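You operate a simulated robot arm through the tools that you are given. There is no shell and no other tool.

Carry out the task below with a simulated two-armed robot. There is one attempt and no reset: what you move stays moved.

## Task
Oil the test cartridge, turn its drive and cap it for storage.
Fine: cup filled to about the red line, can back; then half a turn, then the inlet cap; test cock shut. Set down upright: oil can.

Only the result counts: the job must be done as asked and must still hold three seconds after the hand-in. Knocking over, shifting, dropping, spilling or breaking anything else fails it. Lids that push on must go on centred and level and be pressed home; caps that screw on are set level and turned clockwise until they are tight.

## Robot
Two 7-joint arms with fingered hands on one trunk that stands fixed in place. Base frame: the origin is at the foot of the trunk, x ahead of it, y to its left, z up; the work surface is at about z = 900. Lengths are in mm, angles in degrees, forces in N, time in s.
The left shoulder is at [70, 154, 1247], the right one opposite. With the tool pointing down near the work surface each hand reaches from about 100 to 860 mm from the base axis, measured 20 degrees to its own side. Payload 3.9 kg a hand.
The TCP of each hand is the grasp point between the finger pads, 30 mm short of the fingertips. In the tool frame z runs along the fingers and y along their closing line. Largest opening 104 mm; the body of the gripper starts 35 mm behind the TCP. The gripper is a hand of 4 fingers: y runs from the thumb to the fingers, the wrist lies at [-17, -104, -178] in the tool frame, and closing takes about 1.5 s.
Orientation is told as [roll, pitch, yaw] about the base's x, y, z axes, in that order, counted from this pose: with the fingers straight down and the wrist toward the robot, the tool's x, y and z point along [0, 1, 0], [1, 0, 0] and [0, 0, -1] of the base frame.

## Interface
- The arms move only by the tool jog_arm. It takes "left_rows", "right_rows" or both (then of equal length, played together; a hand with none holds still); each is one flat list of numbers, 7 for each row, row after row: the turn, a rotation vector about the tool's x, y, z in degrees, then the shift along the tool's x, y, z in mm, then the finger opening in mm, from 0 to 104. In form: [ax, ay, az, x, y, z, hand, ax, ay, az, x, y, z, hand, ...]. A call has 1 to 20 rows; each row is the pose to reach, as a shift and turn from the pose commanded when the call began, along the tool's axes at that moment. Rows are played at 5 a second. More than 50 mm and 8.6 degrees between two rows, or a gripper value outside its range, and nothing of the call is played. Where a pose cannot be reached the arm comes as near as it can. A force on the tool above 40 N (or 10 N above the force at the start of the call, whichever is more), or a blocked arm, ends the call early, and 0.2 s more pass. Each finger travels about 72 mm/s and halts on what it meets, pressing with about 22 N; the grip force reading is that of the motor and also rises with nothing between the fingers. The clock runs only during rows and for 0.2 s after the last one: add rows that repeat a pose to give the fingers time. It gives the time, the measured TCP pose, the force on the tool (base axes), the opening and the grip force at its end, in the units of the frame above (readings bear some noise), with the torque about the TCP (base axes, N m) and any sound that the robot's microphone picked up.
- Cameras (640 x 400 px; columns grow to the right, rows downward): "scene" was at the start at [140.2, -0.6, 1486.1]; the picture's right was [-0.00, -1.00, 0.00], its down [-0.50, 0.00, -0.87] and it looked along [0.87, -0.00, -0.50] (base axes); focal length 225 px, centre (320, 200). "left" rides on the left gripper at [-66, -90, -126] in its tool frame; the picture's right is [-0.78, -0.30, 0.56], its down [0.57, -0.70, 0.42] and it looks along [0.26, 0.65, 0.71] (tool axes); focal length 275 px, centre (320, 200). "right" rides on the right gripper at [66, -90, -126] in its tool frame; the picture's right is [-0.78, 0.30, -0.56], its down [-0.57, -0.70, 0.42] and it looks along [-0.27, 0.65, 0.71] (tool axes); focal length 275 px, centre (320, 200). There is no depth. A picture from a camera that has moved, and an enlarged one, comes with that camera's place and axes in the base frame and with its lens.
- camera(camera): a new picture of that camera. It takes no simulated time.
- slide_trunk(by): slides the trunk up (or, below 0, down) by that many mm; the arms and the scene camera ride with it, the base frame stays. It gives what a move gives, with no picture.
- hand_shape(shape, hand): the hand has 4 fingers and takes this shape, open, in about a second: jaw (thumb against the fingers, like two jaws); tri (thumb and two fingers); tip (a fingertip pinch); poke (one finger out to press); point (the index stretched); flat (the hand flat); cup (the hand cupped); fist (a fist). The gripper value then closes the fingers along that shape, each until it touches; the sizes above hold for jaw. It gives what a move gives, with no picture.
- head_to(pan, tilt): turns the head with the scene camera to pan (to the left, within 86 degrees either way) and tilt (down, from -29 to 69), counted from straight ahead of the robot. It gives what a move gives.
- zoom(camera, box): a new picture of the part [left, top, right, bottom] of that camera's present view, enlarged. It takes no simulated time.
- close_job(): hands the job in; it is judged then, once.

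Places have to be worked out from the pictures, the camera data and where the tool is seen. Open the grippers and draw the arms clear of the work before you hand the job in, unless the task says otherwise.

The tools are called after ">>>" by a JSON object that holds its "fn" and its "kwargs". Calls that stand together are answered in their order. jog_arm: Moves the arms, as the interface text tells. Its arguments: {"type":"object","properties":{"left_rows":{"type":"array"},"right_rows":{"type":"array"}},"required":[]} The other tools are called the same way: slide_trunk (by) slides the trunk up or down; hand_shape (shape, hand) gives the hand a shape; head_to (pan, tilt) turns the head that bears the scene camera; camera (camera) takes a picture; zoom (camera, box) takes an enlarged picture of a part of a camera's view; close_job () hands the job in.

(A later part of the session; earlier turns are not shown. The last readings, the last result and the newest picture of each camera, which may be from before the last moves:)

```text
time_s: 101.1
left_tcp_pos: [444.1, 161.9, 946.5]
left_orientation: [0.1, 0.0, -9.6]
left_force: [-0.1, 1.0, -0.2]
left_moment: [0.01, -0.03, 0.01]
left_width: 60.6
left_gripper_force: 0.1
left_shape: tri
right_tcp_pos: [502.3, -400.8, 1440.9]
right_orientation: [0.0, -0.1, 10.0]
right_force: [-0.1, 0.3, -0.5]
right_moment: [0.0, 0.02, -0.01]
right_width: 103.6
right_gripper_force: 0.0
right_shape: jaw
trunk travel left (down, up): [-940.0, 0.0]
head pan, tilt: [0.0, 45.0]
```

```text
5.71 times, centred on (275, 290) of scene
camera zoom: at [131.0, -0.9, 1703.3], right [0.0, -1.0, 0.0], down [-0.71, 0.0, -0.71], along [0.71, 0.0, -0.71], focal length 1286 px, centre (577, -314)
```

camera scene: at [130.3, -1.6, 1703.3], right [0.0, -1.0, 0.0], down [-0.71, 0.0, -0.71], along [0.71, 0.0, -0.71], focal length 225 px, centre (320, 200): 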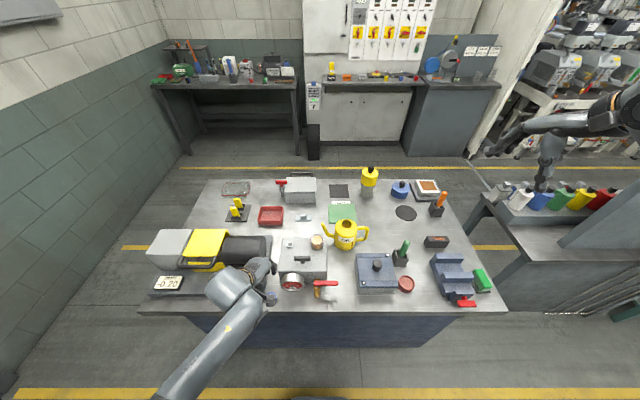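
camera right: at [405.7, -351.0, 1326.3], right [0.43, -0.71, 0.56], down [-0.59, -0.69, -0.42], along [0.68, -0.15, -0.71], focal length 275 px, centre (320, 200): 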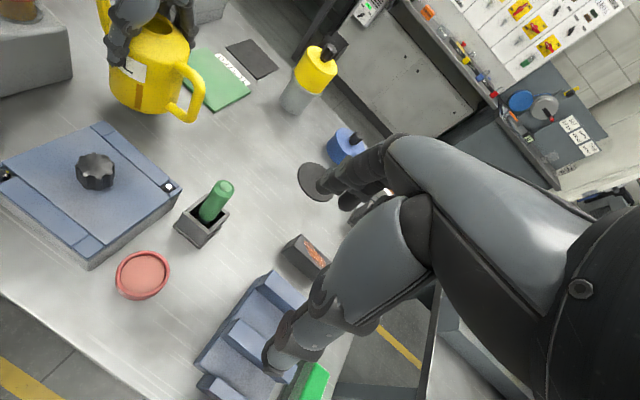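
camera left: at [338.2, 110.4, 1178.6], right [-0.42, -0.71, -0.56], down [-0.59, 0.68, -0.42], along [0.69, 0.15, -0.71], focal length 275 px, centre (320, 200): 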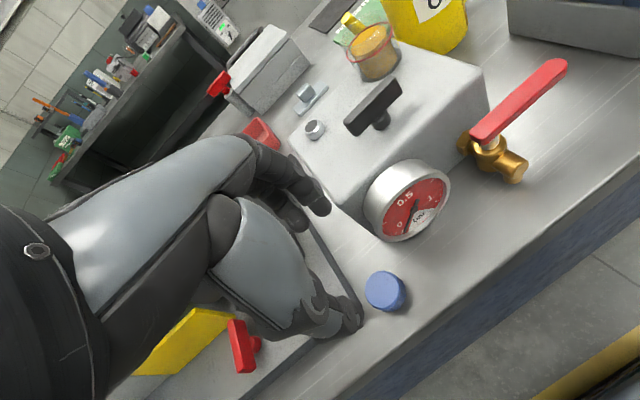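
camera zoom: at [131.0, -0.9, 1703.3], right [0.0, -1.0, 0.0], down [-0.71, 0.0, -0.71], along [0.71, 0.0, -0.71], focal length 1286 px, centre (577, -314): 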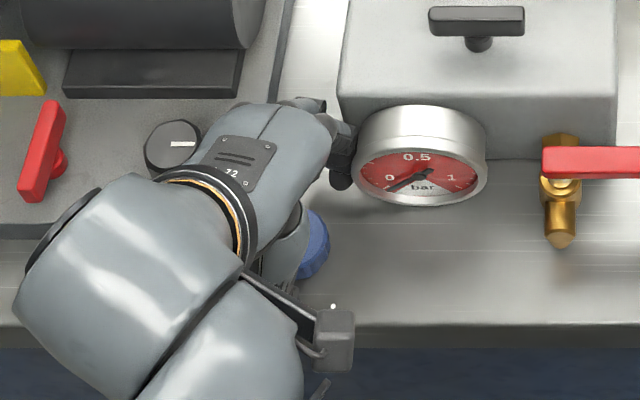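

The index knuckle is close to the gauge, so I turn the hand to yaw 0 (which swings the fingers away from it), then lower to z≈935.

>>> {"fn": "jog_arm", "kwargs": {"left_rows": [0, 0, -5, 0.5, 0.2, 0, 60, 0, 0, -9.6, 1, 0.4, 0, 60, 0, 0, -9.6, 1, 0.4, 0, 54]}}

>>> {"fn": "zoom", "kwargs": {"camera": "left", "box": [260, 160, 420, 320]}}

>>> {"fn": "zoom", "kwargs": {"camera": "scene", "box": [240, 255, 310, 325]}}

```text
time_s: 101.9
left_tcp_pos: [443.8, 162.5, 946.9]
left_orientation: [0.2, -0.1, -0.1]
left_force: [0.2, -0.8, -0.1]
left_moment: [0.0, 0.01, -0.02]
left_width: 54.5
left_gripper_force: 0.0
left_shape: tri
right_tcp_pos: [504.7, -400.5, 1440.7]
right_orientation: [-0.2, 0.1, 10.1]
right_force: [-0.2, 0.4, 0.6]
right_moment: [0.0, -0.02, -0.05]
right_width: 103.7
right_gripper_force: 0.2
right_shape: jaw
trunk travel left (down, up): [-940.0, 0.0]
head pan, tilt: [0.0, 45.0]
```

```text
2.50 times, centred on (340, 240) of left
camera zoom: at [354.3, 96.5, 1072.7], right [-0.3, -0.77, -0.56], down [-0.7, 0.57, -0.42], along [0.65, 0.27, -0.71], focal length 688 px, centre (270, 100)
```

zoom: 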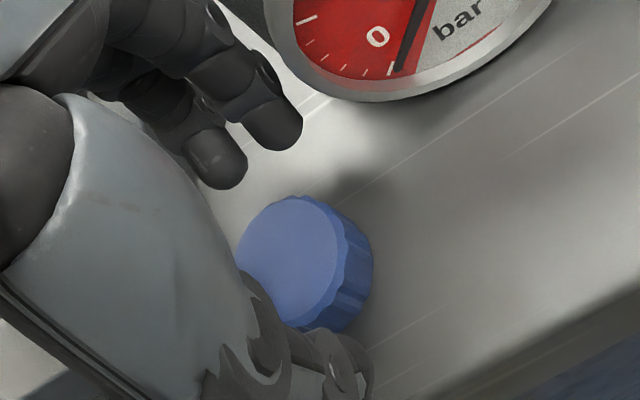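

```text
5.71 times, centred on (275, 290) of scene
camera zoom: at [131.2, 0.2, 1703.2], right [0.0, -1.0, 0.0], down [-0.71, 0.0, -0.71], along [0.71, 0.0, -0.71], focal length 1286 px, centre (577, -314)
```

zoom: 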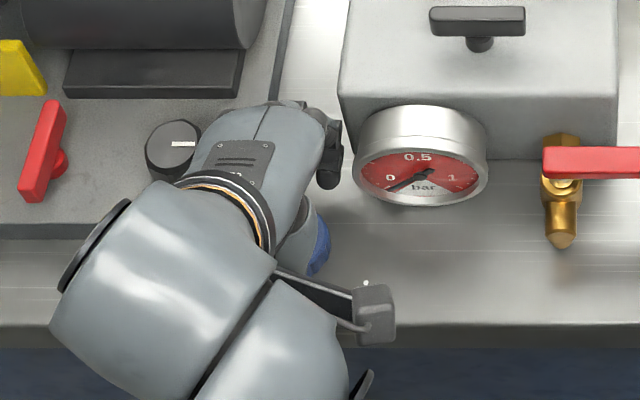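

The cap lies exactly at the expected grip centre and there's a visible gap to the gauge. I lower 12 mm and close on the cap.

>>> {"fn": "jog_arm", "kwargs": {"left_rows": [0, 0, 0, 0, 0, 7, 54, 0, 0, 0, 0, 0, 12, 54, 0, 0, 0, 0, 0, 12, 46, 0, 0, 0, 0, 0, 12, 36, 0, 0, 0, 0, 0, 12, 26, 0, 0, 0, 0, 0, 12, 20, 0, 0, 0, 0, 0, 12, 20]}}

>>> {"fn": "zoom", "kwargs": {"camera": "left", "box": [260, 160, 420, 320]}}

```text
time_s: 103.5
left_tcp_pos: [443.9, 164.5, 935.7]
left_orientation: [0.0, -0.1, -0.1]
left_force: [0.8, -0.8, -0.2]
left_moment: [0.01, 0.01, -0.01]
left_width: 27.0
left_gripper_force: 21.9
left_shape: tri
right_tcp_pos: [503.0, -401.2, 1439.4]
right_orientation: [0.0, -0.1, 10.0]
right_force: [0.3, 0.5, 0.4]
right_moment: [0.0, 0.0, -0.03]
right_width: 104.0
right_gripper_force: 0.1
right_shape: jaw
trunk travel left (down, up): [-940.0, 0.0]
head pan, tilt: [0.0, 45.0]
```

```text
2.50 times, centred on (340, 240) of left
camera zoom: at [354.6, 96.7, 1061.2], right [-0.3, -0.77, -0.56], down [-0.7, 0.57, -0.42], along [0.65, 0.26, -0.71], focal length 688 px, centre (270, 100)
```

zoom: 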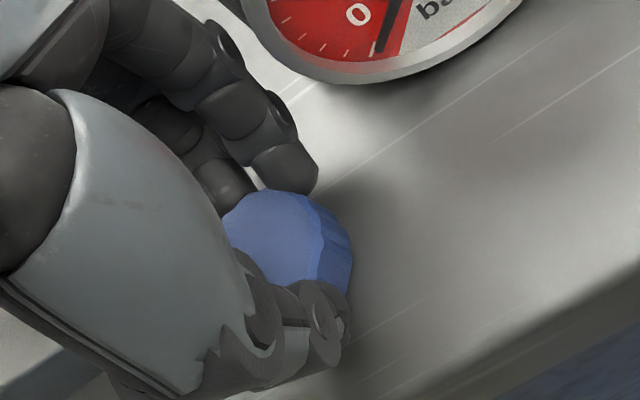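

Gripped at 22 N. I lift the cap 25 mm and check how it sits in the fingers.

>>> {"fn": "jog_arm", "kwargs": {"left_rows": [0, 0, 0, 0, 0, -8, 20, 0, 0, 0, 0, 0, -25, 20, 0, 0, 0, 0, 0, -50, 20]}}

>>> {"fn": "zoom", "kwargs": {"camera": "left", "box": [260, 160, 420, 320]}}

>>> {"fn": "zoom", "kwargs": {"camera": "scene", "box": [240, 250, 310, 320]}}

```text
time_s: 104.3
left_tcp_pos: [445.0, 163.9, 986.3]
left_orientation: [0.3, -0.1, -0.1]
left_force: [-0.6, -0.3, 0.0]
left_moment: [-0.02, -0.01, -0.04]
left_width: 26.7
left_gripper_force: 22.4
left_shape: tri
right_tcp_pos: [502.8, -400.9, 1440.7]
right_orientation: [0.0, 0.0, 10.0]
right_force: [-0.2, 0.0, 0.7]
right_moment: [-0.01, -0.02, 0.03]
right_width: 103.7
right_gripper_force: 0.0
right_shape: jaw
trunk travel left (down, up): [-940.0, 0.0]
head pan, tilt: [0.0, 45.0]
```

```text
2.50 times, centred on (340, 240) of left
camera zoom: at [355.0, 97.0, 1112.1], right [-0.3, -0.77, -0.56], down [-0.7, 0.58, -0.42], along [0.65, 0.27, -0.71], focal length 688 px, centre (270, 100)
```

zoom: 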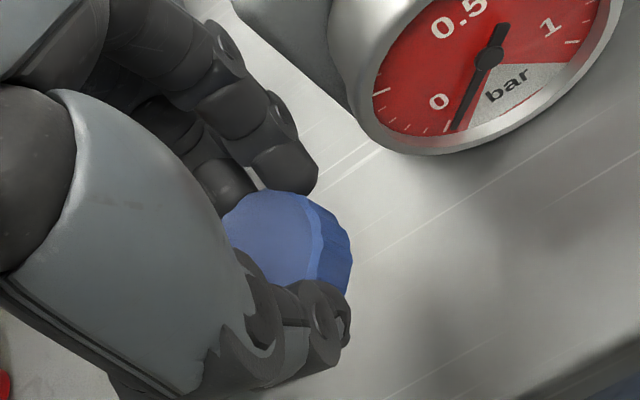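

```text
5.71 times, centred on (275, 285) of scene
camera zoom: at [130.6, -0.9, 1703.2], right [0.0, -1.0, 0.0], down [-0.71, 0.0, -0.71], along [0.71, 0.0, -0.71], focal length 1286 px, centre (577, -286)
```

zoom: 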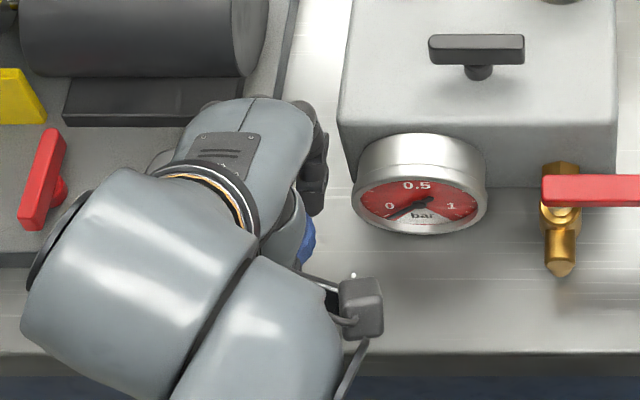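

The cap came up straight, its centre about (+4.5, −2.4) from the TCP in the tool frame. Before carrying it over I measure the port precisely with a high zoom.

>>> {"fn": "zoom", "kwargs": {"camera": "scene", "box": [280, 228, 310, 258]}}

>>> {"fn": "zoom", "kwargs": {"camera": "left", "box": [300, 60, 420, 160]}}

>>> {"fn": "zoom", "kwargs": {"camera": "scene", "box": [300, 225, 340, 265]}}

```text
13.33 times, centred on (295, 243) of scene
camera zoom: at [130.6, -0.9, 1703.2], right [0.0, -1.0, 0.0], down [-0.71, 0.0, -0.71], along [0.71, 0.0, -0.71], focal length 3001 px, centre (653, -373)
```

zoom: 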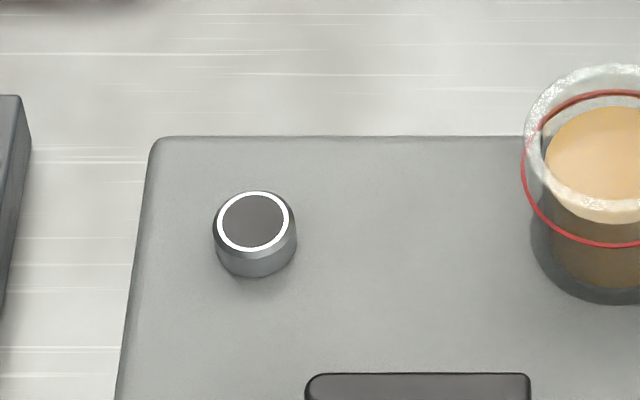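

```text
4.00 times, centred on (360, 110) of left
camera zoom: at [355.0, 97.0, 1112.1], right [-0.3, -0.77, -0.56], down [-0.7, 0.58, -0.42], along [0.65, 0.27, -0.71], focal length 1101 px, centre (160, 560)
```

zoom: 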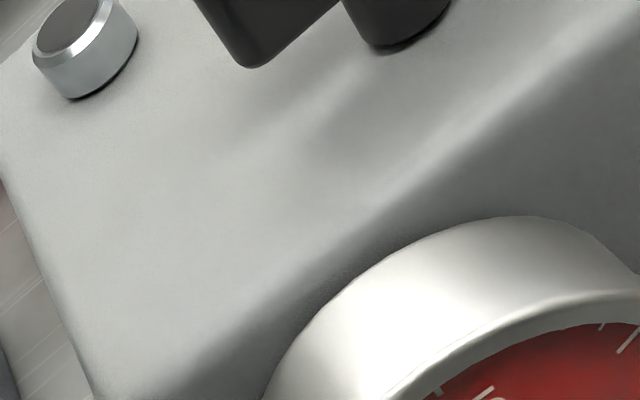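

```text
10.00 times, centred on (320, 245) of scene
camera zoom: at [130.6, -0.9, 1703.2], right [0.0, -1.0, 0.0], down [-0.71, 0.0, -0.71], along [0.71, 0.0, -0.71], focal length 2250 px, centre (320, -250)
```

zoom: 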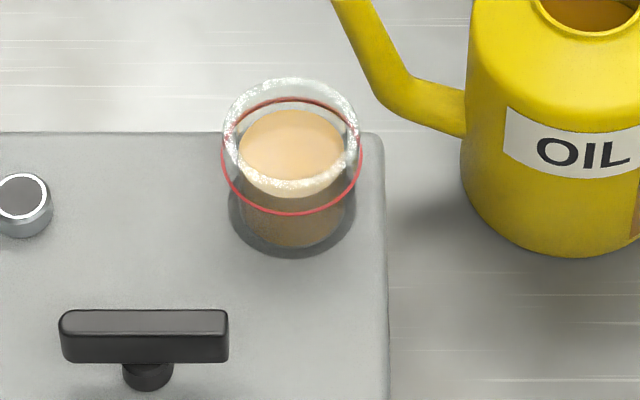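

The port is measured at about (604.5, 110.9, 995). To check the final alignment from the side, I bring the right hand's camera back to its viewing pose on the right.

>>> {"fn": "jog_arm", "kwargs": {"right_rows": [0, 5, 0, 11.9, 8.9, 36.8, 104, 0, 10, 0, 23.7, 17.7, 73.6, 104, 0, 15, 0, 35.6, 26.6, 110, 104, 0, 20, 0, 47.5, 35.5, 147, 104, 0, 25, 0, 59.3, 44.3, 184, 104, 0, 30, 0, 71.2, 53.2, 221, 104, 0, 35, 0, 83, 62, 257, 104, 0, 40, 0, 95, 71, 294, 104, 0, 45, 0, 106.8, 79.8, 331, 104]}}

>>> {"fn": "jog_arm", "kwargs": {"left_rows": [0, 0, 0, 0, 0, -35, 20, 0, 0, 0, 0, 0, -70, 20, 0, 0, 0, -3, 10, -100, 20, 0, 0, 0, -14, 45, -105, 20, 0, 0, 0, -25, 80, -105, 20, 0, 0, 0, -36, 115, -105, 20, 0, 0, 0, -50, 150, -105, 20, 0, 0, 0, -57, 161, -105, 20]}}

>>> {"fn": "camera", "kwargs": {"camera": "right"}}

>>> {"fn": "camera", "kwargs": {"camera": "scene"}}

```text
time_s: 106.3
left_tcp_pos: [445.5, 163.8, 985.9]
left_orientation: [0.0, -0.1, -0.2]
left_force: [0.3, 0.5, 0.1]
left_moment: [0.01, 0.04, 0.02]
left_width: 27.0
left_gripper_force: 22.6
left_shape: tri
right_tcp_pos: [564.5, -281.6, 1108.4]
right_orientation: [44.9, 0.0, 9.9]
right_force: [0.5, -0.1, 0.4]
right_moment: [-0.01, -0.01, 0.0]
right_width: 103.7
right_gripper_force: 0.0
right_shape: jaw
trunk travel left (down, up): [-940.0, 0.0]
head pan, tilt: [0.0, 45.0]
```

```text
time_s: 108.1
left_tcp_pos: [605.6, 106.3, 1089.5]
left_orientation: [0.1, -0.1, 0.0]
left_force: [-0.2, -0.4, -1.3]
left_moment: [0.02, 0.06, 0.01]
left_width: 27.0
left_gripper_force: 21.9
left_shape: tri
right_tcp_pos: [564.5, -283.3, 1108.6]
right_orientation: [44.9, 0.1, 10.1]
right_force: [0.1, 0.1, 0.9]
right_moment: [-0.02, 0.01, -0.01]
right_width: 103.7
right_gripper_force: 0.1
right_shape: jaw
trunk travel left (down, up): [-940.0, 0.0]
head pan, tilt: [0.0, 45.0]
```

```text
taken
camera right: at [484.2, -339.1, 1245.4], right [0.46, -0.88, -0.15], down [-0.67, -0.22, -0.7], along [0.58, 0.42, -0.69], focal length 275 px, centre (320, 200)
```

right: 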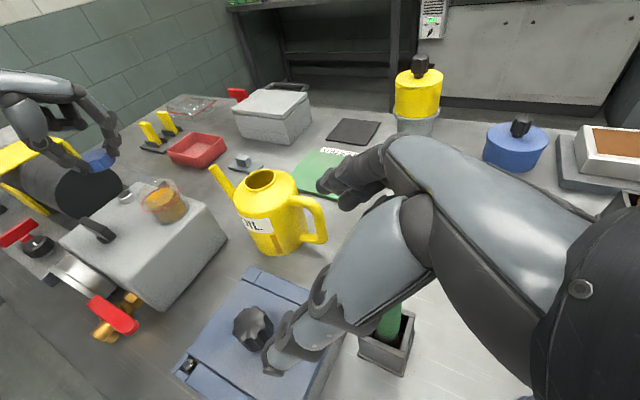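

```text
taken
camera scene: at [131.6, -1.2, 1703.2], right [0.0, -1.0, 0.0], down [-0.71, 0.0, -0.71], along [0.71, 0.0, -0.71], focal length 225 px, centre (320, 200)
```

scene: 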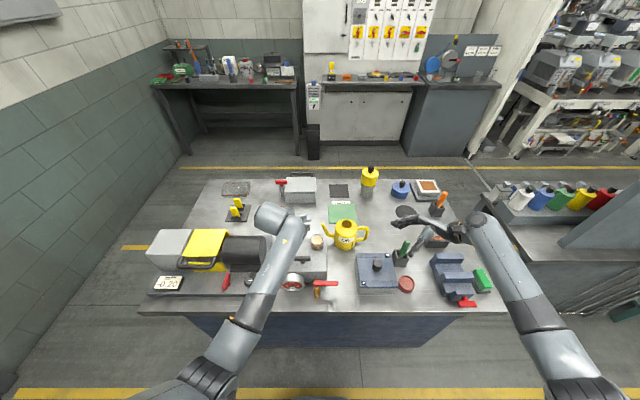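

The left hand is over the port and the right camera sees both the cap and the port. I zoom in from the right.

>>> {"fn": "zoom", "kwargs": {"camera": "right", "box": [60, 110, 200, 240]}}

>>> {"fn": "zoom", "kwargs": {"camera": "left", "box": [220, 160, 420, 320]}}

```text
3.08 times, centred on (130, 175) of right
camera zoom: at [484.2, -339.1, 1245.4], right [0.46, -0.88, -0.15], down [-0.67, -0.22, -0.7], along [0.58, 0.42, -0.69], focal length 847 px, centre (905, 277)
```

zoom: 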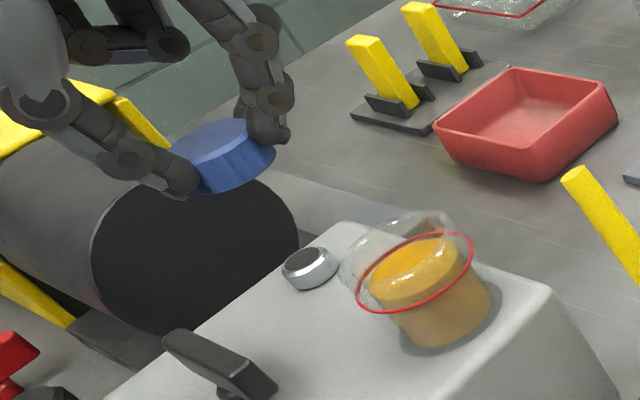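

```text
2.50 times, centred on (320, 240) of left
camera zoom: at [515.2, 38.8, 1215.1], right [-0.3, -0.77, -0.56], down [-0.7, 0.58, -0.42], along [0.65, 0.27, -0.71], focal length 688 px, centre (320, 100)
```

zoom: 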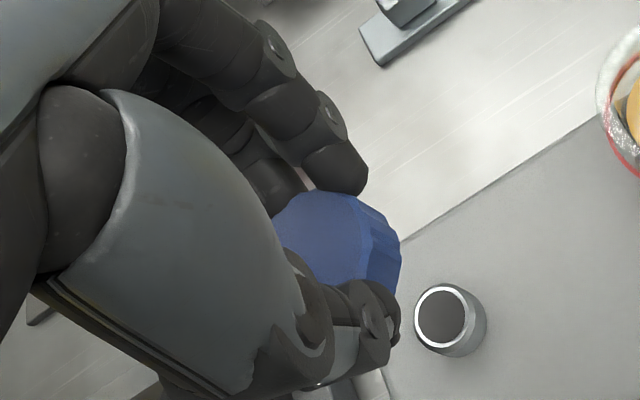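

The hand camera sees both the cap and the port. By its geometry the cap is within about 2 mm of the port axis; I take closer zooms from the right camera to refine this.

>>> {"fn": "zoom", "kwargs": {"camera": "right", "box": [80, 135, 150, 205]}}

>>> {"fn": "zoom", "kwargs": {"camera": "left", "box": [290, 190, 390, 270]}}

```text
5.71 times, centred on (115, 170) of right
camera zoom: at [484.2, -339.1, 1245.4], right [0.46, -0.88, -0.15], down [-0.67, -0.22, -0.7], along [0.58, 0.42, -0.69], focal length 1573 px, centre (1491, 371)
```

zoom: 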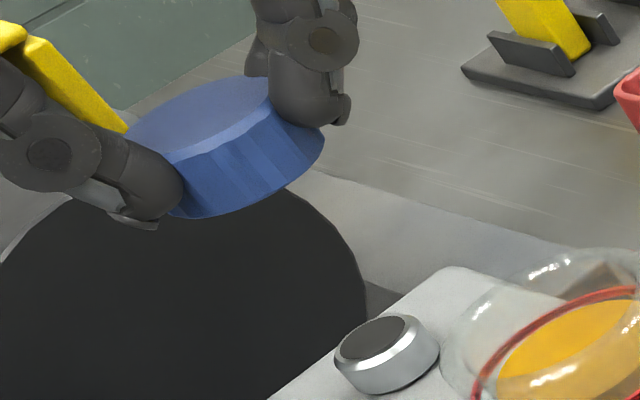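

```text
5.00 times, centred on (340, 230) of left
camera zoom: at [515.2, 38.8, 1215.1], right [-0.3, -0.77, -0.56], down [-0.7, 0.58, -0.42], along [0.65, 0.27, -0.71], focal length 1376 px, centre (220, 50)
```

zoom: 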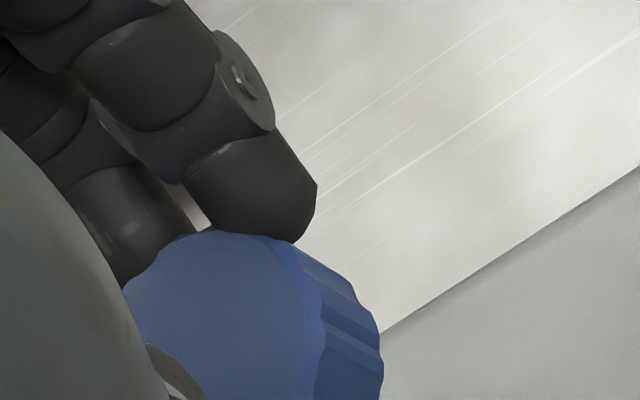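

I apply a small correction (+0.4, −0.7 mm) and lower so the cap's underside is about 9 mm above the port, then look again.

>>> {"fn": "jog_arm", "kwargs": {"left_rows": [0, 0, 0, -0.7, 0.4, 20, 20, 0, 0, 0, -0.7, 0.4, 38, 20, 0, 0, 0, -0.7, 0.4, 49, 20]}}

>>> {"fn": "zoom", "kwargs": {"camera": "right", "box": [80, 145, 150, 215]}}

>>> {"fn": "zoom", "kwargs": {"camera": "left", "box": [270, 170, 410, 290]}}

>>> {"fn": "zoom", "kwargs": {"camera": "scene", "box": [250, 215, 350, 305]}}

```text
time_s: 108.9
left_tcp_pos: [604.0, 106.1, 1041.2]
left_orientation: [0.0, -0.1, -0.1]
left_force: [0.7, -0.1, -1.1]
left_moment: [-0.03, 0.02, -0.01]
left_width: 26.8
left_gripper_force: 21.9
left_shape: tri
right_tcp_pos: [563.3, -283.0, 1108.7]
right_orientation: [45.1, 0.1, 9.9]
right_force: [-0.5, 0.4, -1.0]
right_moment: [0.03, 0.03, -0.03]
right_width: 103.9
right_gripper_force: 0.0
right_shape: jaw
trunk travel left (down, up): [-940.0, 0.0]
head pan, tilt: [0.0, 45.0]
```

```text
5.71 times, centred on (115, 180) of right
camera zoom: at [483.5, -338.4, 1245.9], right [0.46, -0.88, -0.15], down [-0.67, -0.23, -0.71], along [0.58, 0.42, -0.69], focal length 1573 px, centre (1491, 314)
```

zoom: 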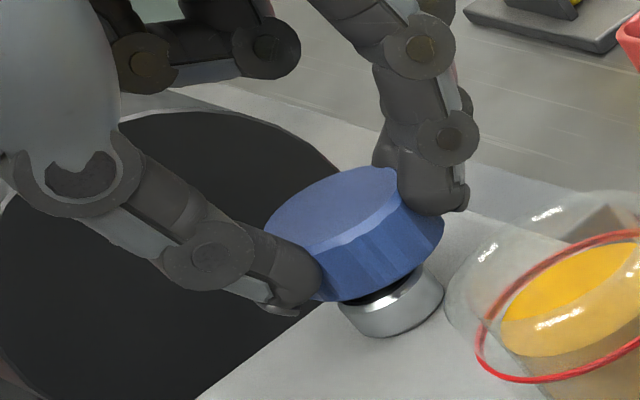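

```text
3.33 times, centred on (340, 230) of left
camera zoom: at [514.9, 38.5, 1167.3], right [-0.3, -0.77, -0.56], down [-0.7, 0.57, -0.42], along [0.65, 0.26, -0.71], focal length 918 px, centre (253, 100)
```

zoom: 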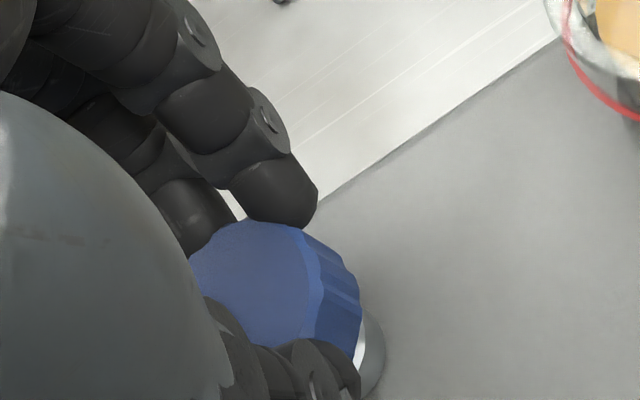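

```text
4.44 times, centred on (300, 260) of scene
camera zoom: at [130.6, -0.4, 1703.3], right [0.0, -1.0, 0.0], down [-0.71, 0.0, -0.71], along [0.71, 0.0, -0.71], focal length 1000 px, centre (409, -67)
```

zoom: 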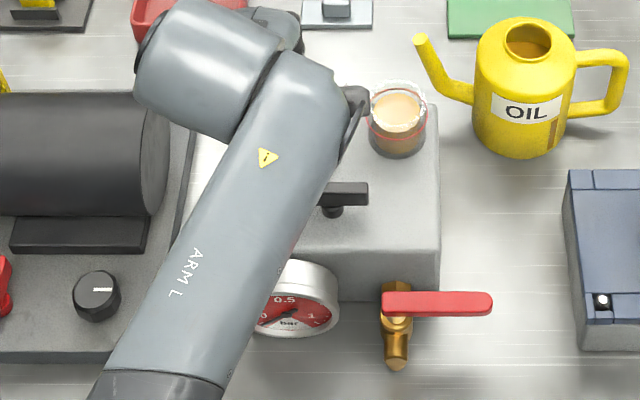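

The cap is close above the port. I take higher zooms from both hand cameras to measure the remaining offset.

>>> {"fn": "zoom", "kwargs": {"camera": "right", "box": [105, 170, 135, 205]}}

>>> {"fn": "zoom", "kwargs": {"camera": "left", "box": [330, 230, 370, 270]}}

```text
11.43 times, centred on (120, 188) of right
camera zoom: at [483.5, -338.4, 1245.9], right [0.46, -0.88, -0.15], down [-0.67, -0.23, -0.71], along [0.58, 0.42, -0.69], focal length 3146 px, centre (2606, 343)
```

zoom: 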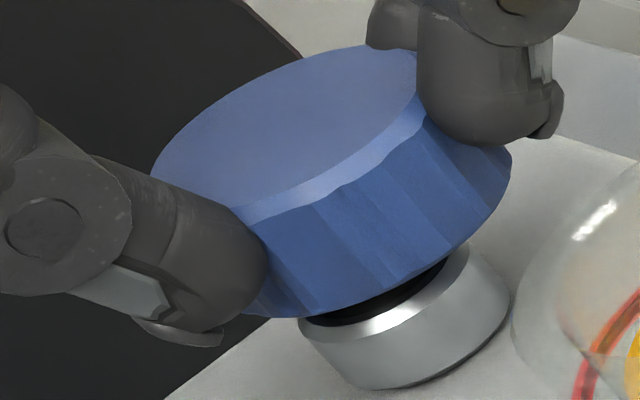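

```text
10.00 times, centred on (350, 250) of left
camera zoom: at [514.9, 38.5, 1167.3], right [-0.3, -0.77, -0.56], down [-0.7, 0.57, -0.42], along [0.65, 0.26, -0.71], focal length 2753 px, centre (20, -300)
```

zoom: 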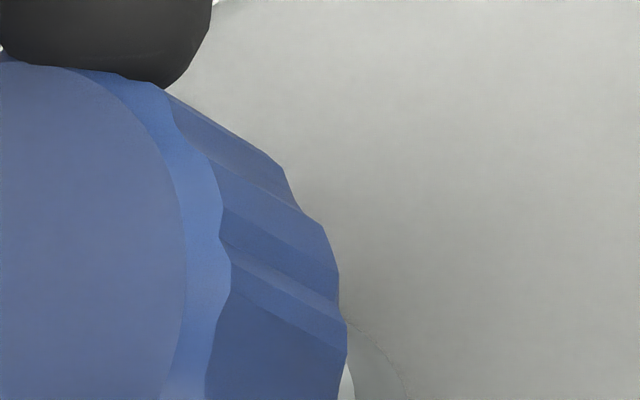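

I look at the nipple's visible edge below the cap in the hand camera.

>>> {"fn": "zoom", "kwargs": {"camera": "left", "box": [335, 245, 385, 305]}}

```text
6.67 times, centred on (360, 275) of left
camera zoom: at [514.9, 38.5, 1167.3], right [-0.3, -0.77, -0.56], down [-0.7, 0.57, -0.42], along [0.65, 0.26, -0.71], focal length 1835 px, centre (53, -300)
```

zoom: 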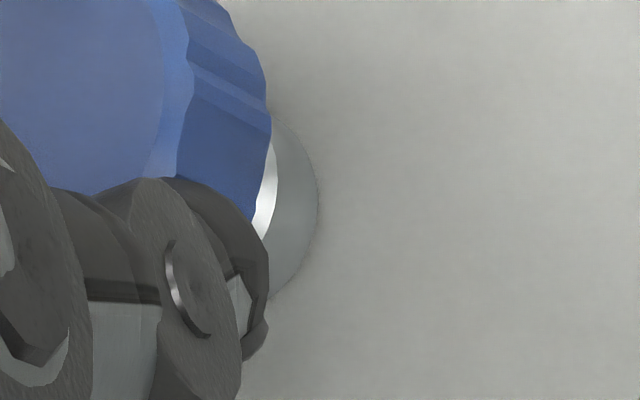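

The views suggest the cap may be offset a few mm with 4–7 mm of gap still. I lower in 1.5 mm steps and feel for contact to settle the height.

>>> {"fn": "jog_arm", "kwargs": {"left_rows": [0, 0, 0, 0, 0, 1.5, 20, 0, 0, 0, 0, 0, 3, 20]}}

>>> {"fn": "jog_arm", "kwargs": {"left_rows": [0, 0, 0, 0, 0, 1, 20, 0, 0, 0, 0, 0, 2, 20]}}

>>> {"fn": "zoom", "kwargs": {"camera": "right", "box": [105, 170, 135, 205]}}

```text
time_s: 109.5
left_tcp_pos: [603.6, 106.3, 1039.3]
left_orientation: [0.1, 0.0, -0.1]
left_force: [0.1, 0.0, -0.2]
left_moment: [0.02, -0.03, -0.01]
left_width: 26.7
left_gripper_force: 21.7
left_shape: tri
right_tcp_pos: [563.4, -282.9, 1109.2]
right_orientation: [45.0, -0.1, 10.1]
right_force: [-0.1, 0.9, -0.5]
right_moment: [-0.01, 0.0, 0.01]
right_width: 103.7
right_gripper_force: 0.1
right_shape: jaw
trunk travel left (down, up): [-940.0, 0.0]
head pan, tilt: [0.0, 45.0]
```

```text
time_s: 110.1
left_tcp_pos: [604.6, 105.3, 1039.0]
left_orientation: [0.1, 0.0, -0.1]
left_force: [0.4, -0.7, -0.4]
left_moment: [0.02, 0.01, -0.03]
left_width: 26.8
left_gripper_force: 22.0
left_shape: tri
right_tcp_pos: [563.9, -283.4, 1109.4]
right_orientation: [45.0, -0.1, 10.0]
right_force: [-0.4, 0.0, 0.2]
right_moment: [-0.05, 0.0, 0.02]
right_width: 103.8
right_gripper_force: 0.1
right_shape: jaw
trunk travel left (down, up): [-940.0, 0.0]
head pan, tilt: [0.0, 45.0]
```

```text
11.43 times, centred on (120, 188) of right
camera zoom: at [483.7, -338.6, 1245.7], right [0.46, -0.88, -0.15], down [-0.67, -0.23, -0.71], along [0.58, 0.42, -0.69], focal length 3146 px, centre (2606, 343)
```

zoom: 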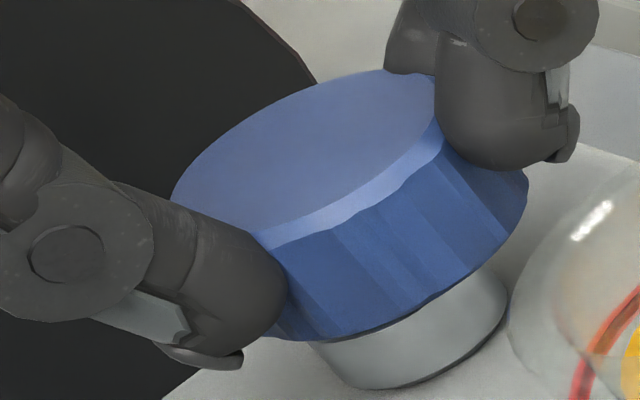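

No contact yet. Combining both cameras, the cap sits roughly 3–4 mm too far in +x and +y. I raise 2 mm and shift the cap (−3.5, −3.3), then view again.

>>> {"fn": "jog_arm", "kwargs": {"left_rows": [0, 0, 0, 0, 0, -2, 20, 0, 0, 0, -3.3, -3.5, -2, 20, 0, 0, 0, -3.3, -3.5, -2, 20]}}

>>> {"fn": "zoom", "kwargs": {"camera": "right", "box": [105, 170, 135, 205]}}

>>> {"fn": "zoom", "kwargs": {"camera": "left", "box": [320, 220, 390, 300]}}

```text
time_s: 110.9
left_tcp_pos: [601.5, 102.9, 1039.8]
left_orientation: [0.2, -0.1, -0.1]
left_force: [0.4, -0.2, 0.2]
left_moment: [0.02, 0.01, -0.01]
left_width: 27.2
left_gripper_force: 22.2
left_shape: tri
right_tcp_pos: [562.5, -281.6, 1109.0]
right_orientation: [45.0, 0.0, 9.9]
right_force: [0.5, 0.5, -0.6]
right_moment: [-0.04, 0.02, 0.01]
right_width: 103.7
right_gripper_force: 0.1
right_shape: jaw
trunk travel left (down, up): [-940.0, 0.0]
head pan, tilt: [0.0, 45.0]
```

```text
11.43 times, centred on (120, 188) of right
camera zoom: at [483.7, -338.5, 1245.7], right [0.46, -0.88, -0.15], down [-0.67, -0.23, -0.71], along [0.58, 0.42, -0.69], focal length 3146 px, centre (2606, 343)
```

zoom: 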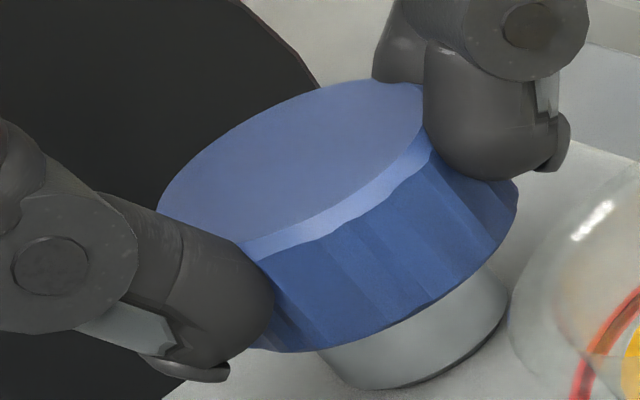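

```text
5.00 times, centred on (355, 260) of left
camera zoom: at [512.1, 35.7, 1164.2], right [-0.3, -0.77, -0.56], down [-0.7, 0.57, -0.42], along [0.65, 0.26, -0.71], focal length 1376 px, centre (145, -100)
```

zoom: 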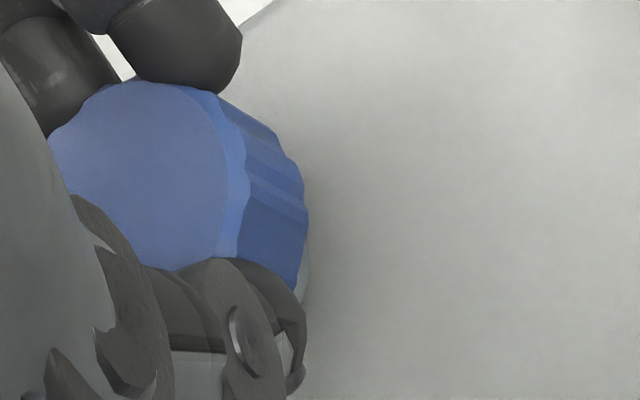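

Now both cameras average to within about 1 mm of the port's axis. I lower gently, 1 mm at a time, watching the vertical force.

>>> {"fn": "jog_arm", "kwargs": {"left_rows": [0, 0, 0, 0, 0, 1, 20, 0, 0, 0, 0, 0, 2, 20, 0, 0, 0, 0, 0, 3, 20]}}

>>> {"fn": "jog_arm", "kwargs": {"left_rows": [0, 0, 0, 0, 0, 1, 20, 0, 0, 0, 0, 0, 2, 20]}}

>>> {"fn": "zoom", "kwargs": {"camera": "right", "box": [105, 170, 135, 205]}}

```text
time_s: 111.7
left_tcp_pos: [602.2, 102.5, 1035.8]
left_orientation: [0.2, -0.1, -0.1]
left_force: [-0.2, -0.2, -0.6]
left_moment: [0.02, 0.0, 0.01]
left_width: 26.8
left_gripper_force: 21.4
left_shape: tri
right_tcp_pos: [563.6, -282.8, 1109.0]
right_orientation: [45.1, 0.1, 10.0]
right_force: [0.4, -0.4, -0.7]
right_moment: [0.0, 0.02, 0.0]
right_width: 104.0
right_gripper_force: 0.1
right_shape: jaw
trunk travel left (down, up): [-940.0, 0.0]
head pan, tilt: [0.0, 45.0]
```

```text
time_s: 112.3
left_tcp_pos: [601.7, 103.0, 1034.6]
left_orientation: [0.1, -0.2, -0.1]
left_force: [0.4, 0.0, -0.1]
left_moment: [-0.05, -0.05, 0.0]
left_width: 26.6
left_gripper_force: 22.1
left_shape: tri
right_tcp_pos: [563.3, -282.4, 1107.8]
right_orientation: [45.0, 0.0, 10.1]
right_force: [-0.1, -1.0, 0.3]
right_moment: [0.0, 0.0, 0.0]
right_width: 103.9
right_gripper_force: 0.0
right_shape: jaw
trunk travel left (down, up): [-940.0, 0.0]
head pan, tilt: [0.0, 45.0]
```

```text
11.43 times, centred on (120, 188) of right
camera zoom: at [483.8, -338.6, 1245.7], right [0.46, -0.88, -0.15], down [-0.67, -0.23, -0.71], along [0.58, 0.42, -0.69], focal length 3146 px, centre (2606, 343)
```

zoom: 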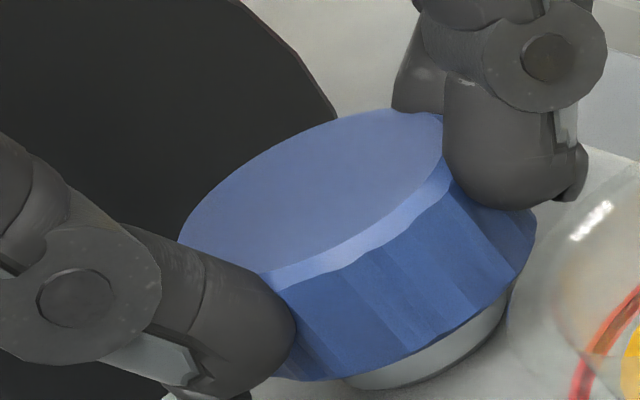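

Still no contact and the cap already overlaps the port's top, so it's going over it. I keep lowering in small steps.

>>> {"fn": "jog_arm", "kwargs": {"left_rows": [0, 0, 0, 0, 0, 1, 20, 0, 0, 0, 0, 0, 2, 20]}}

>>> {"fn": "jog_arm", "kwargs": {"left_rows": [0, 0, 0, 0, 0, 1, 20, 0, 0, 0, 0, 0, 2, 20]}}

>>> {"fn": "zoom", "kwargs": {"camera": "right", "box": [105, 170, 135, 205]}}

```text
time_s: 112.9
left_tcp_pos: [601.5, 103.7, 1033.3]
left_orientation: [0.2, -0.2, -0.2]
left_force: [-0.1, -0.1, -0.5]
left_moment: [0.0, 0.02, 0.0]
left_width: 26.7
left_gripper_force: 21.8
left_shape: tri
right_tcp_pos: [564.5, -281.0, 1108.2]
right_orientation: [45.0, 0.1, 10.0]
right_force: [-0.3, 0.4, 0.1]
right_moment: [0.0, 0.02, -0.02]
right_width: 103.7
right_gripper_force: 0.1
right_shape: jaw
trunk travel left (down, up): [-940.0, 0.0]
head pan, tilt: [0.0, 45.0]
```

```text
time_s: 113.5
left_tcp_pos: [600.8, 101.6, 1030.6]
left_orientation: [0.0, 0.0, -0.2]
left_force: [-3.8, -0.3, -0.4]
left_moment: [0.04, 0.05, 0.05]
left_width: 26.5
left_gripper_force: 22.3
left_shape: tri
right_tcp_pos: [563.4, -282.4, 1109.7]
right_orientation: [45.0, 0.0, 10.0]
right_force: [0.5, 0.4, 0.7]
right_moment: [0.02, 0.03, -0.01]
right_width: 103.7
right_gripper_force: 0.0
right_shape: jaw
trunk travel left (down, up): [-940.0, 0.0]
head pan, tilt: [0.0, 45.0]
```

```text
11.43 times, centred on (120, 188) of right
camera zoom: at [483.0, -338.3, 1246.1], right [0.46, -0.88, -0.15], down [-0.67, -0.23, -0.71], along [0.58, 0.42, -0.69], focal length 3146 px, centre (2606, 343)
```

zoom: 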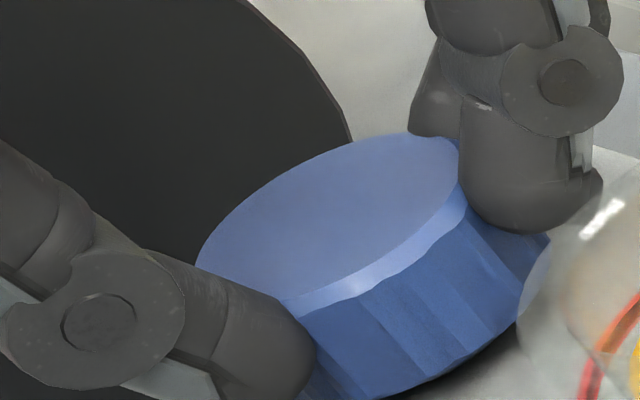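

A slight −3.8 N sideways contact appears (the cap's inside touching the port), with no vertical force. I ease 0.7 mm to −x and keep lowering.

>>> {"fn": "jog_arm", "kwargs": {"left_rows": [0, 0, 0, 0, -0.7, 0, 20, 0, 0, 0, 0, -0.7, 1, 20]}}

>>> {"fn": "jog_arm", "kwargs": {"left_rows": [0, 0, 0, 0, 0, 1, 20, 0, 0, 0, 0, 0, 2, 20]}}

>>> {"fn": "zoom", "kwargs": {"camera": "right", "box": [95, 165, 145, 220]}}

```text
time_s: 114.1
left_tcp_pos: [599.8, 101.8, 1030.4]
left_orientation: [0.0, -0.3, 0.0]
left_force: [-0.1, 1.2, 0.9]
left_moment: [0.03, 0.03, 0.01]
left_width: 26.5
left_gripper_force: 21.9
left_shape: tri
right_tcp_pos: [563.1, -282.3, 1110.3]
right_orientation: [45.0, 0.0, 10.1]
right_force: [0.3, -0.2, -0.5]
right_moment: [0.01, -0.01, -0.02]
right_width: 103.8
right_gripper_force: 0.0
right_shape: jaw
trunk travel left (down, up): [-940.0, 0.0]
head pan, tilt: [0.0, 45.0]
```

```text
time_s: 114.7
left_tcp_pos: [600.8, 101.8, 1029.4]
left_orientation: [0.1, -0.3, -0.1]
left_force: [-1.1, 0.8, 4.5]
left_moment: [0.05, 0.01, 0.04]
left_width: 26.5
left_gripper_force: 22.0
left_shape: tri
right_tcp_pos: [562.5, -282.7, 1109.4]
right_orientation: [45.0, 0.0, 10.0]
right_force: [0.7, 0.6, -0.1]
right_moment: [0.01, 0.0, 0.0]
right_width: 103.5
right_gripper_force: 0.0
right_shape: jaw
trunk travel left (down, up): [-940.0, 0.0]
head pan, tilt: [0.0, 45.0]
```

```text
7.27 times, centred on (120, 192) of right
camera zoom: at [482.9, -338.3, 1246.3], right [0.46, -0.88, -0.15], down [-0.67, -0.23, -0.71], along [0.58, 0.42, -0.69], focal length 2002 px, centre (1774, 254)
```

zoom: 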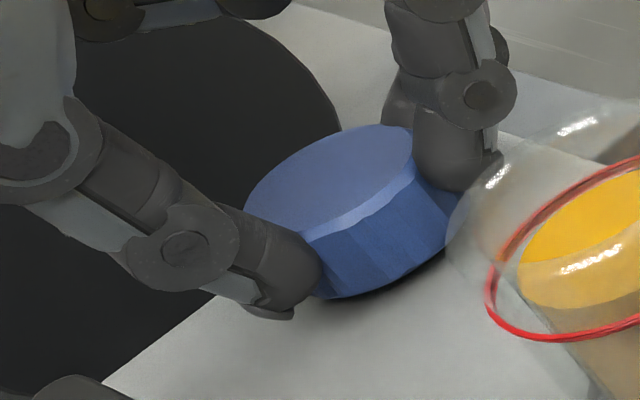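

Contact: 4.5 N up, the cap is sitting on the port, level. Now I screw it clockwise about its own axis, first 40°, watching forces and torque.

>>> {"fn": "jog_arm", "kwargs": {"left_rows": [0, 0, 8, 0, -1.1, 0, 20, 0, 0, 16, 0.2, -2.2, 0, 20, 0, 0, 24, 0.5, -3.2, 0, 20, 0, 0, 32, 0.9, -4.2, 0, 20, 0, 0, 40, 1.5, -5.1, 0, 20]}}

>>> {"fn": "zoom", "kwargs": {"camera": "right", "box": [95, 165, 145, 220]}}

```text
time_s: 115.9
left_tcp_pos: [595.5, 103.9, 1028.4]
left_orientation: [0.1, -0.1, -40.4]
left_force: [0.9, 0.2, 7.7]
left_moment: [-0.01, -0.05, 0.05]
left_width: 27.0
left_gripper_force: 22.8
left_shape: tri
right_tcp_pos: [563.0, -282.7, 1109.3]
right_orientation: [45.1, -0.1, 10.0]
right_force: [0.1, -0.1, 0.8]
right_moment: [-0.01, 0.02, 0.0]
right_width: 103.9
right_gripper_force: 0.1
right_shape: jaw
trunk travel left (down, up): [-940.0, 0.0]
head pan, tilt: [0.0, 45.0]
```

```text
7.27 times, centred on (120, 192) of right
camera zoom: at [483.0, -338.5, 1246.1], right [0.46, -0.88, -0.15], down [-0.67, -0.23, -0.71], along [0.58, 0.42, -0.69], focal length 2002 px, centre (1774, 254)
```

zoom: 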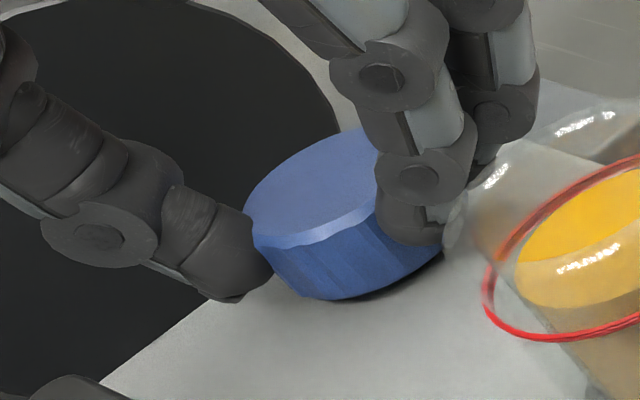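

The cap turns with the hand with only small side forces. I continue another 40° to yaw −80.

>>> {"fn": "jog_arm", "kwargs": {"left_rows": [0, 0, 8, 0, -1.1, 0, 20, 0, 0, 16, 0.2, -2.2, 0, 20, 0, 0, 24, 0.5, -3.2, 0, 20, 0, 0, 32, 0.9, -4.2, 0, 20, 0, 0, 40, 1.5, -5.1, 0, 20]}}

>>> {"fn": "zoom", "kwargs": {"camera": "right", "box": [95, 165, 145, 220]}}

```text
time_s: 117.1
left_tcp_pos: [592.8, 107.9, 1028.6]
left_orientation: [0.2, 0.1, -80.3]
left_force: [2.2, 0.2, 7.2]
left_moment: [-0.02, -0.08, 0.0]
left_width: 27.0
left_gripper_force: 21.8
left_shape: tri
right_tcp_pos: [563.4, -283.1, 1109.5]
right_orientation: [45.0, -0.1, 10.0]
right_force: [-0.9, -0.1, 0.2]
right_moment: [-0.04, 0.0, 0.03]
right_width: 104.0
right_gripper_force: 0.0
right_shape: jaw
trunk travel left (down, up): [-940.0, 0.0]
head pan, tilt: [0.0, 45.0]
```

```text
7.27 times, centred on (120, 192) of right
camera zoom: at [483.3, -338.9, 1245.8], right [0.46, -0.88, -0.15], down [-0.67, -0.23, -0.71], along [0.58, 0.42, -0.69], focal length 2002 px, centre (1774, 254)
```

zoom: 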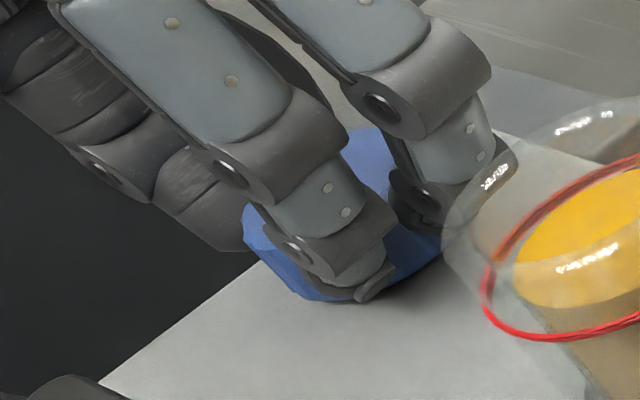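

At yaw −80 there's still no tightening torque, so more turns are needed. I open the fingers, swing back to yaw 0 around the cap, and check that the cap stays level.

>>> {"fn": "jog_arm", "kwargs": {"left_rows": [0, 0, 0, 0, 0, 0, 40, 0, 0, 0, 0, 0, 0, 54, 0, 0, 0, 0, 0, -1, 58, 0, 0, -8, 0.15, 1.1, -1, 58, 0, 0, -16, 0.4, 2.1, -1, 58, 0, 0, -24, 0.9, 3.1, -1, 58, 0, 0, -32, 1.45, 4.05, -1, 58, 0, 0, -40, 2.1, 4.9, -1, 58, 0, 0, -48, 2.95, 5.6, -1, 58, 0, 0, -56, 3.85, 6.25, -1, 58, 0, 0, -64, 4.8, 6.7, -1, 58, 0, 0, -72, 5.9, 7.1, -1, 58, 0, 0, -80, 6.9, 7.3, -1, 58]}}

>>> {"fn": "zoom", "kwargs": {"camera": "right", "box": [95, 165, 145, 220]}}

>>> {"fn": "zoom", "kwargs": {"camera": "left", "box": [270, 170, 410, 290]}}

```text
time_s: 119.9
left_tcp_pos: [599.4, 101.1, 1028.5]
left_orientation: [0.0, -0.1, 0.0]
left_force: [0.5, 1.0, -0.5]
left_moment: [0.05, -0.02, 0.01]
left_width: 57.7
left_gripper_force: 0.0
left_shape: tri
right_tcp_pos: [563.3, -281.7, 1109.3]
right_orientation: [45.0, 0.1, 9.9]
right_force: [-0.2, -0.5, -0.1]
right_moment: [-0.02, -0.01, -0.03]
right_width: 103.8
right_gripper_force: 0.1
right_shape: jaw
trunk travel left (down, up): [-940.0, 0.0]
head pan, tilt: [0.0, 45.0]
```

```text
7.27 times, centred on (120, 192) of right
camera zoom: at [483.7, -339.4, 1245.5], right [0.46, -0.88, -0.15], down [-0.67, -0.22, -0.71], along [0.58, 0.43, -0.69], focal length 2002 px, centre (1774, 254)
```

zoom: 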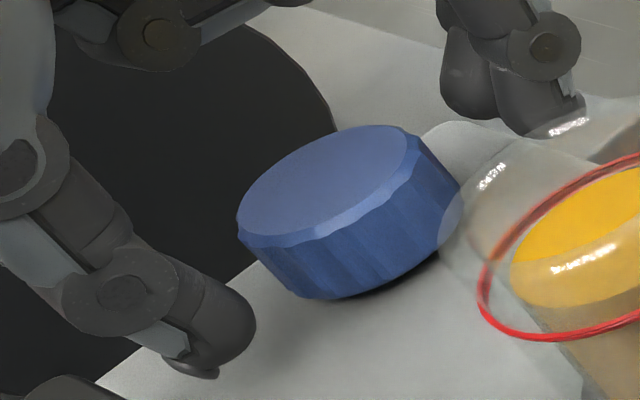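

```text
3.33 times, centred on (340, 230) of left
camera zoom: at [511.0, 33.4, 1153.4], right [-0.29, -0.77, -0.56], down [-0.7, 0.57, -0.42], along [0.65, 0.27, -0.71], focal length 918 px, centre (253, 100)
```

zoom: 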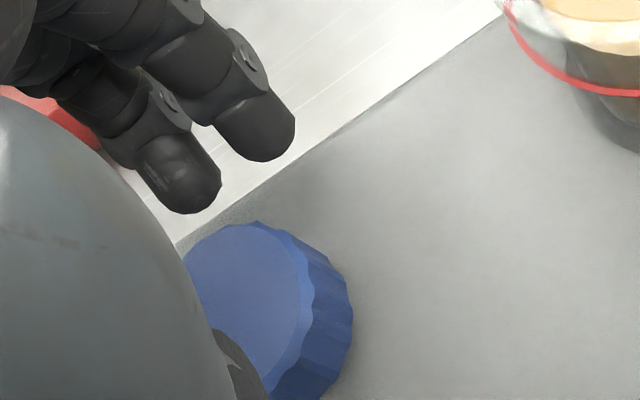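

The cap sits straight on the port by itself. I grip it again and turn another 80° clockwise with slight downward pressure.

>>> {"fn": "jog_arm", "kwargs": {"left_rows": [0, 0, 0, 0, 0, 0, 48, 0, 0, 0, 0, 0, 0, 38, 0, 0, 0, 0, 0, 0, 28, 0, 0, 0, 0, 0, 0, 20, 0, 0, 0, 0, 0, 0, 20, 0, 0, 0, 0, 0, 1, 20, 0, 0, 8, 0, -1.1, 1, 20, 0, 0, 16, 0.2, -2.2, 1, 20, 0, 0, 24, 0.5, -3.2, 1, 20, 0, 0, 32, 0.9, -4.2, 1, 20, 0, 0, 40, 1.5, -5.1, 1, 20, 0, 0, 48, 2.2, -6, 1, 20, 0, 0, 56, 3, -6.7, 1, 20, 0, 0, 64, 3.9, -7.3, 1, 20, 0, 0, 72, 4.9, -7.8, 1, 20, 0, 0, 80, 6, -8.1, 1, 20]}}

>>> {"fn": "zoom", "kwargs": {"camera": "right", "box": [95, 165, 145, 220]}}

```text
time_s: 123.3
left_tcp_pos: [591.7, 107.3, 1027.5]
left_orientation: [0.1, 0.1, -80.4]
left_force: [-5.3, -3.9, -1.9]
left_moment: [-0.09, 0.07, 0.05]
left_width: 25.2
left_gripper_force: 21.5
left_shape: tri
right_tcp_pos: [563.1, -282.8, 1109.8]
right_orientation: [45.0, 0.0, 10.0]
right_force: [0.6, 0.2, 0.4]
right_moment: [0.03, -0.04, 0.0]
right_width: 103.7
right_gripper_force: 0.0
right_shape: jaw
trunk travel left (down, up): [-940.0, 0.0]
head pan, tilt: [0.0, 45.0]
```

```text
7.27 times, centred on (120, 192) of right
camera zoom: at [483.2, -339.5, 1245.7], right [0.46, -0.88, -0.15], down [-0.67, -0.22, -0.71], along [0.58, 0.43, -0.69], focal length 2002 px, centre (1774, 254)
```

zoom: 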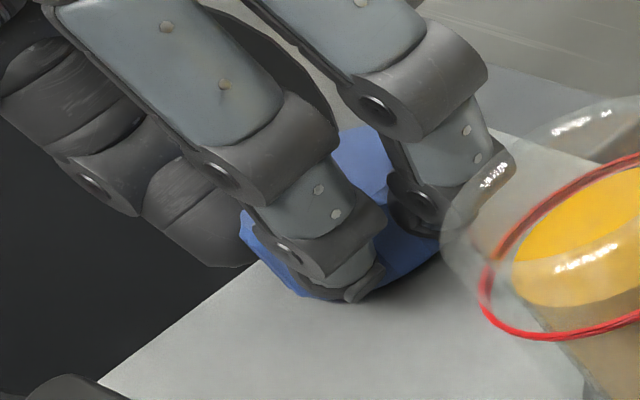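

A downward pull (−1.9 N) shows the thread is drawing the cap in. I repeat: release, swing back to yaw 0 and check.

>>> {"fn": "jog_arm", "kwargs": {"left_rows": [0, 0, 0, 0, 0, 0, 40, 0, 0, 0, 0, 0, 0, 54, 0, 0, 0, 0, 0, 0, 58, 0, 0, -8, 0.15, 1.1, 0, 58, 0, 0, -16, 0.4, 2.1, 0, 58, 0, 0, -24, 0.9, 3.1, 0, 58, 0, 0, -32, 1.45, 4.05, 0, 58, 0, 0, -40, 2.1, 4.9, 0, 58, 0, 0, -48, 2.95, 5.6, 0, 58, 0, 0, -56, 3.85, 6.25, 0, 58, 0, 0, -64, 4.8, 6.7, 0, 58, 0, 0, -72, 5.9, 7.1, 0, 58, 0, 0, -80, 6.9, 7.3, 0, 58]}}

>>> {"fn": "zoom", "kwargs": {"camera": "right", "box": [95, 165, 145, 220]}}

>>> {"fn": "zoom", "kwargs": {"camera": "left", "box": [270, 170, 410, 290]}}

```text
time_s: 126.1
left_tcp_pos: [601.7, 102.4, 1027.9]
left_orientation: [0.1, -0.2, 0.1]
left_force: [0.0, -0.3, -0.8]
left_moment: [-0.01, 0.02, 0.0]
left_width: 57.5
left_gripper_force: 0.0
left_shape: tri
right_tcp_pos: [563.2, -283.6, 1108.7]
right_orientation: [45.0, 0.0, 10.0]
right_force: [-0.6, -0.1, -0.1]
right_moment: [-0.01, 0.0, 0.0]
right_width: 103.9
right_gripper_force: 0.2
right_shape: jaw
trunk travel left (down, up): [-940.0, 0.0]
head pan, tilt: [0.0, 45.0]
```

```text
7.27 times, centred on (120, 192) of right
camera zoom: at [483.7, -339.5, 1245.5], right [0.46, -0.88, -0.15], down [-0.67, -0.22, -0.71], along [0.58, 0.43, -0.69], focal length 2002 px, centre (1774, 254)
```

zoom: 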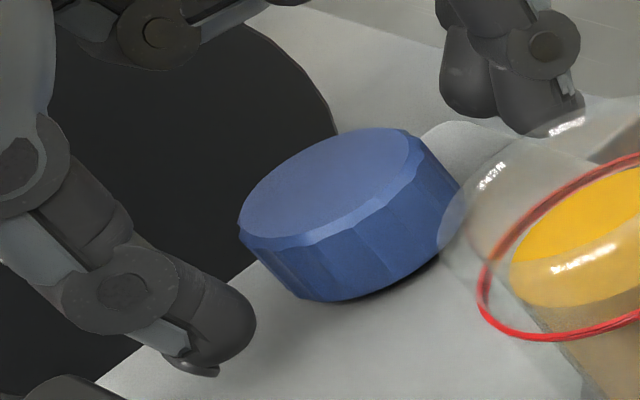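

```text
3.33 times, centred on (340, 230) of left
camera zoom: at [511.4, 34.5, 1152.9], right [-0.29, -0.77, -0.56], down [-0.7, 0.57, -0.42], along [0.65, 0.27, -0.71], focal length 918 px, centre (253, 100)
```

zoom: 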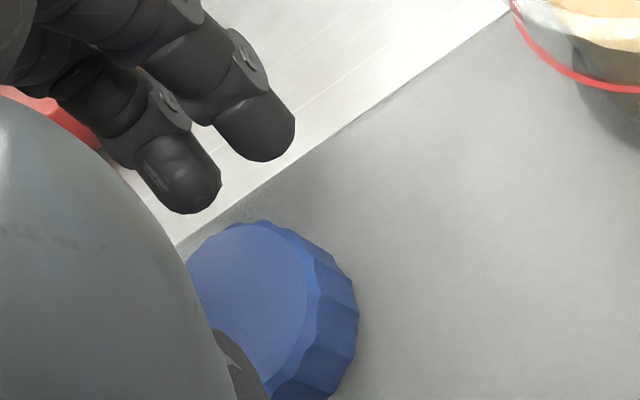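

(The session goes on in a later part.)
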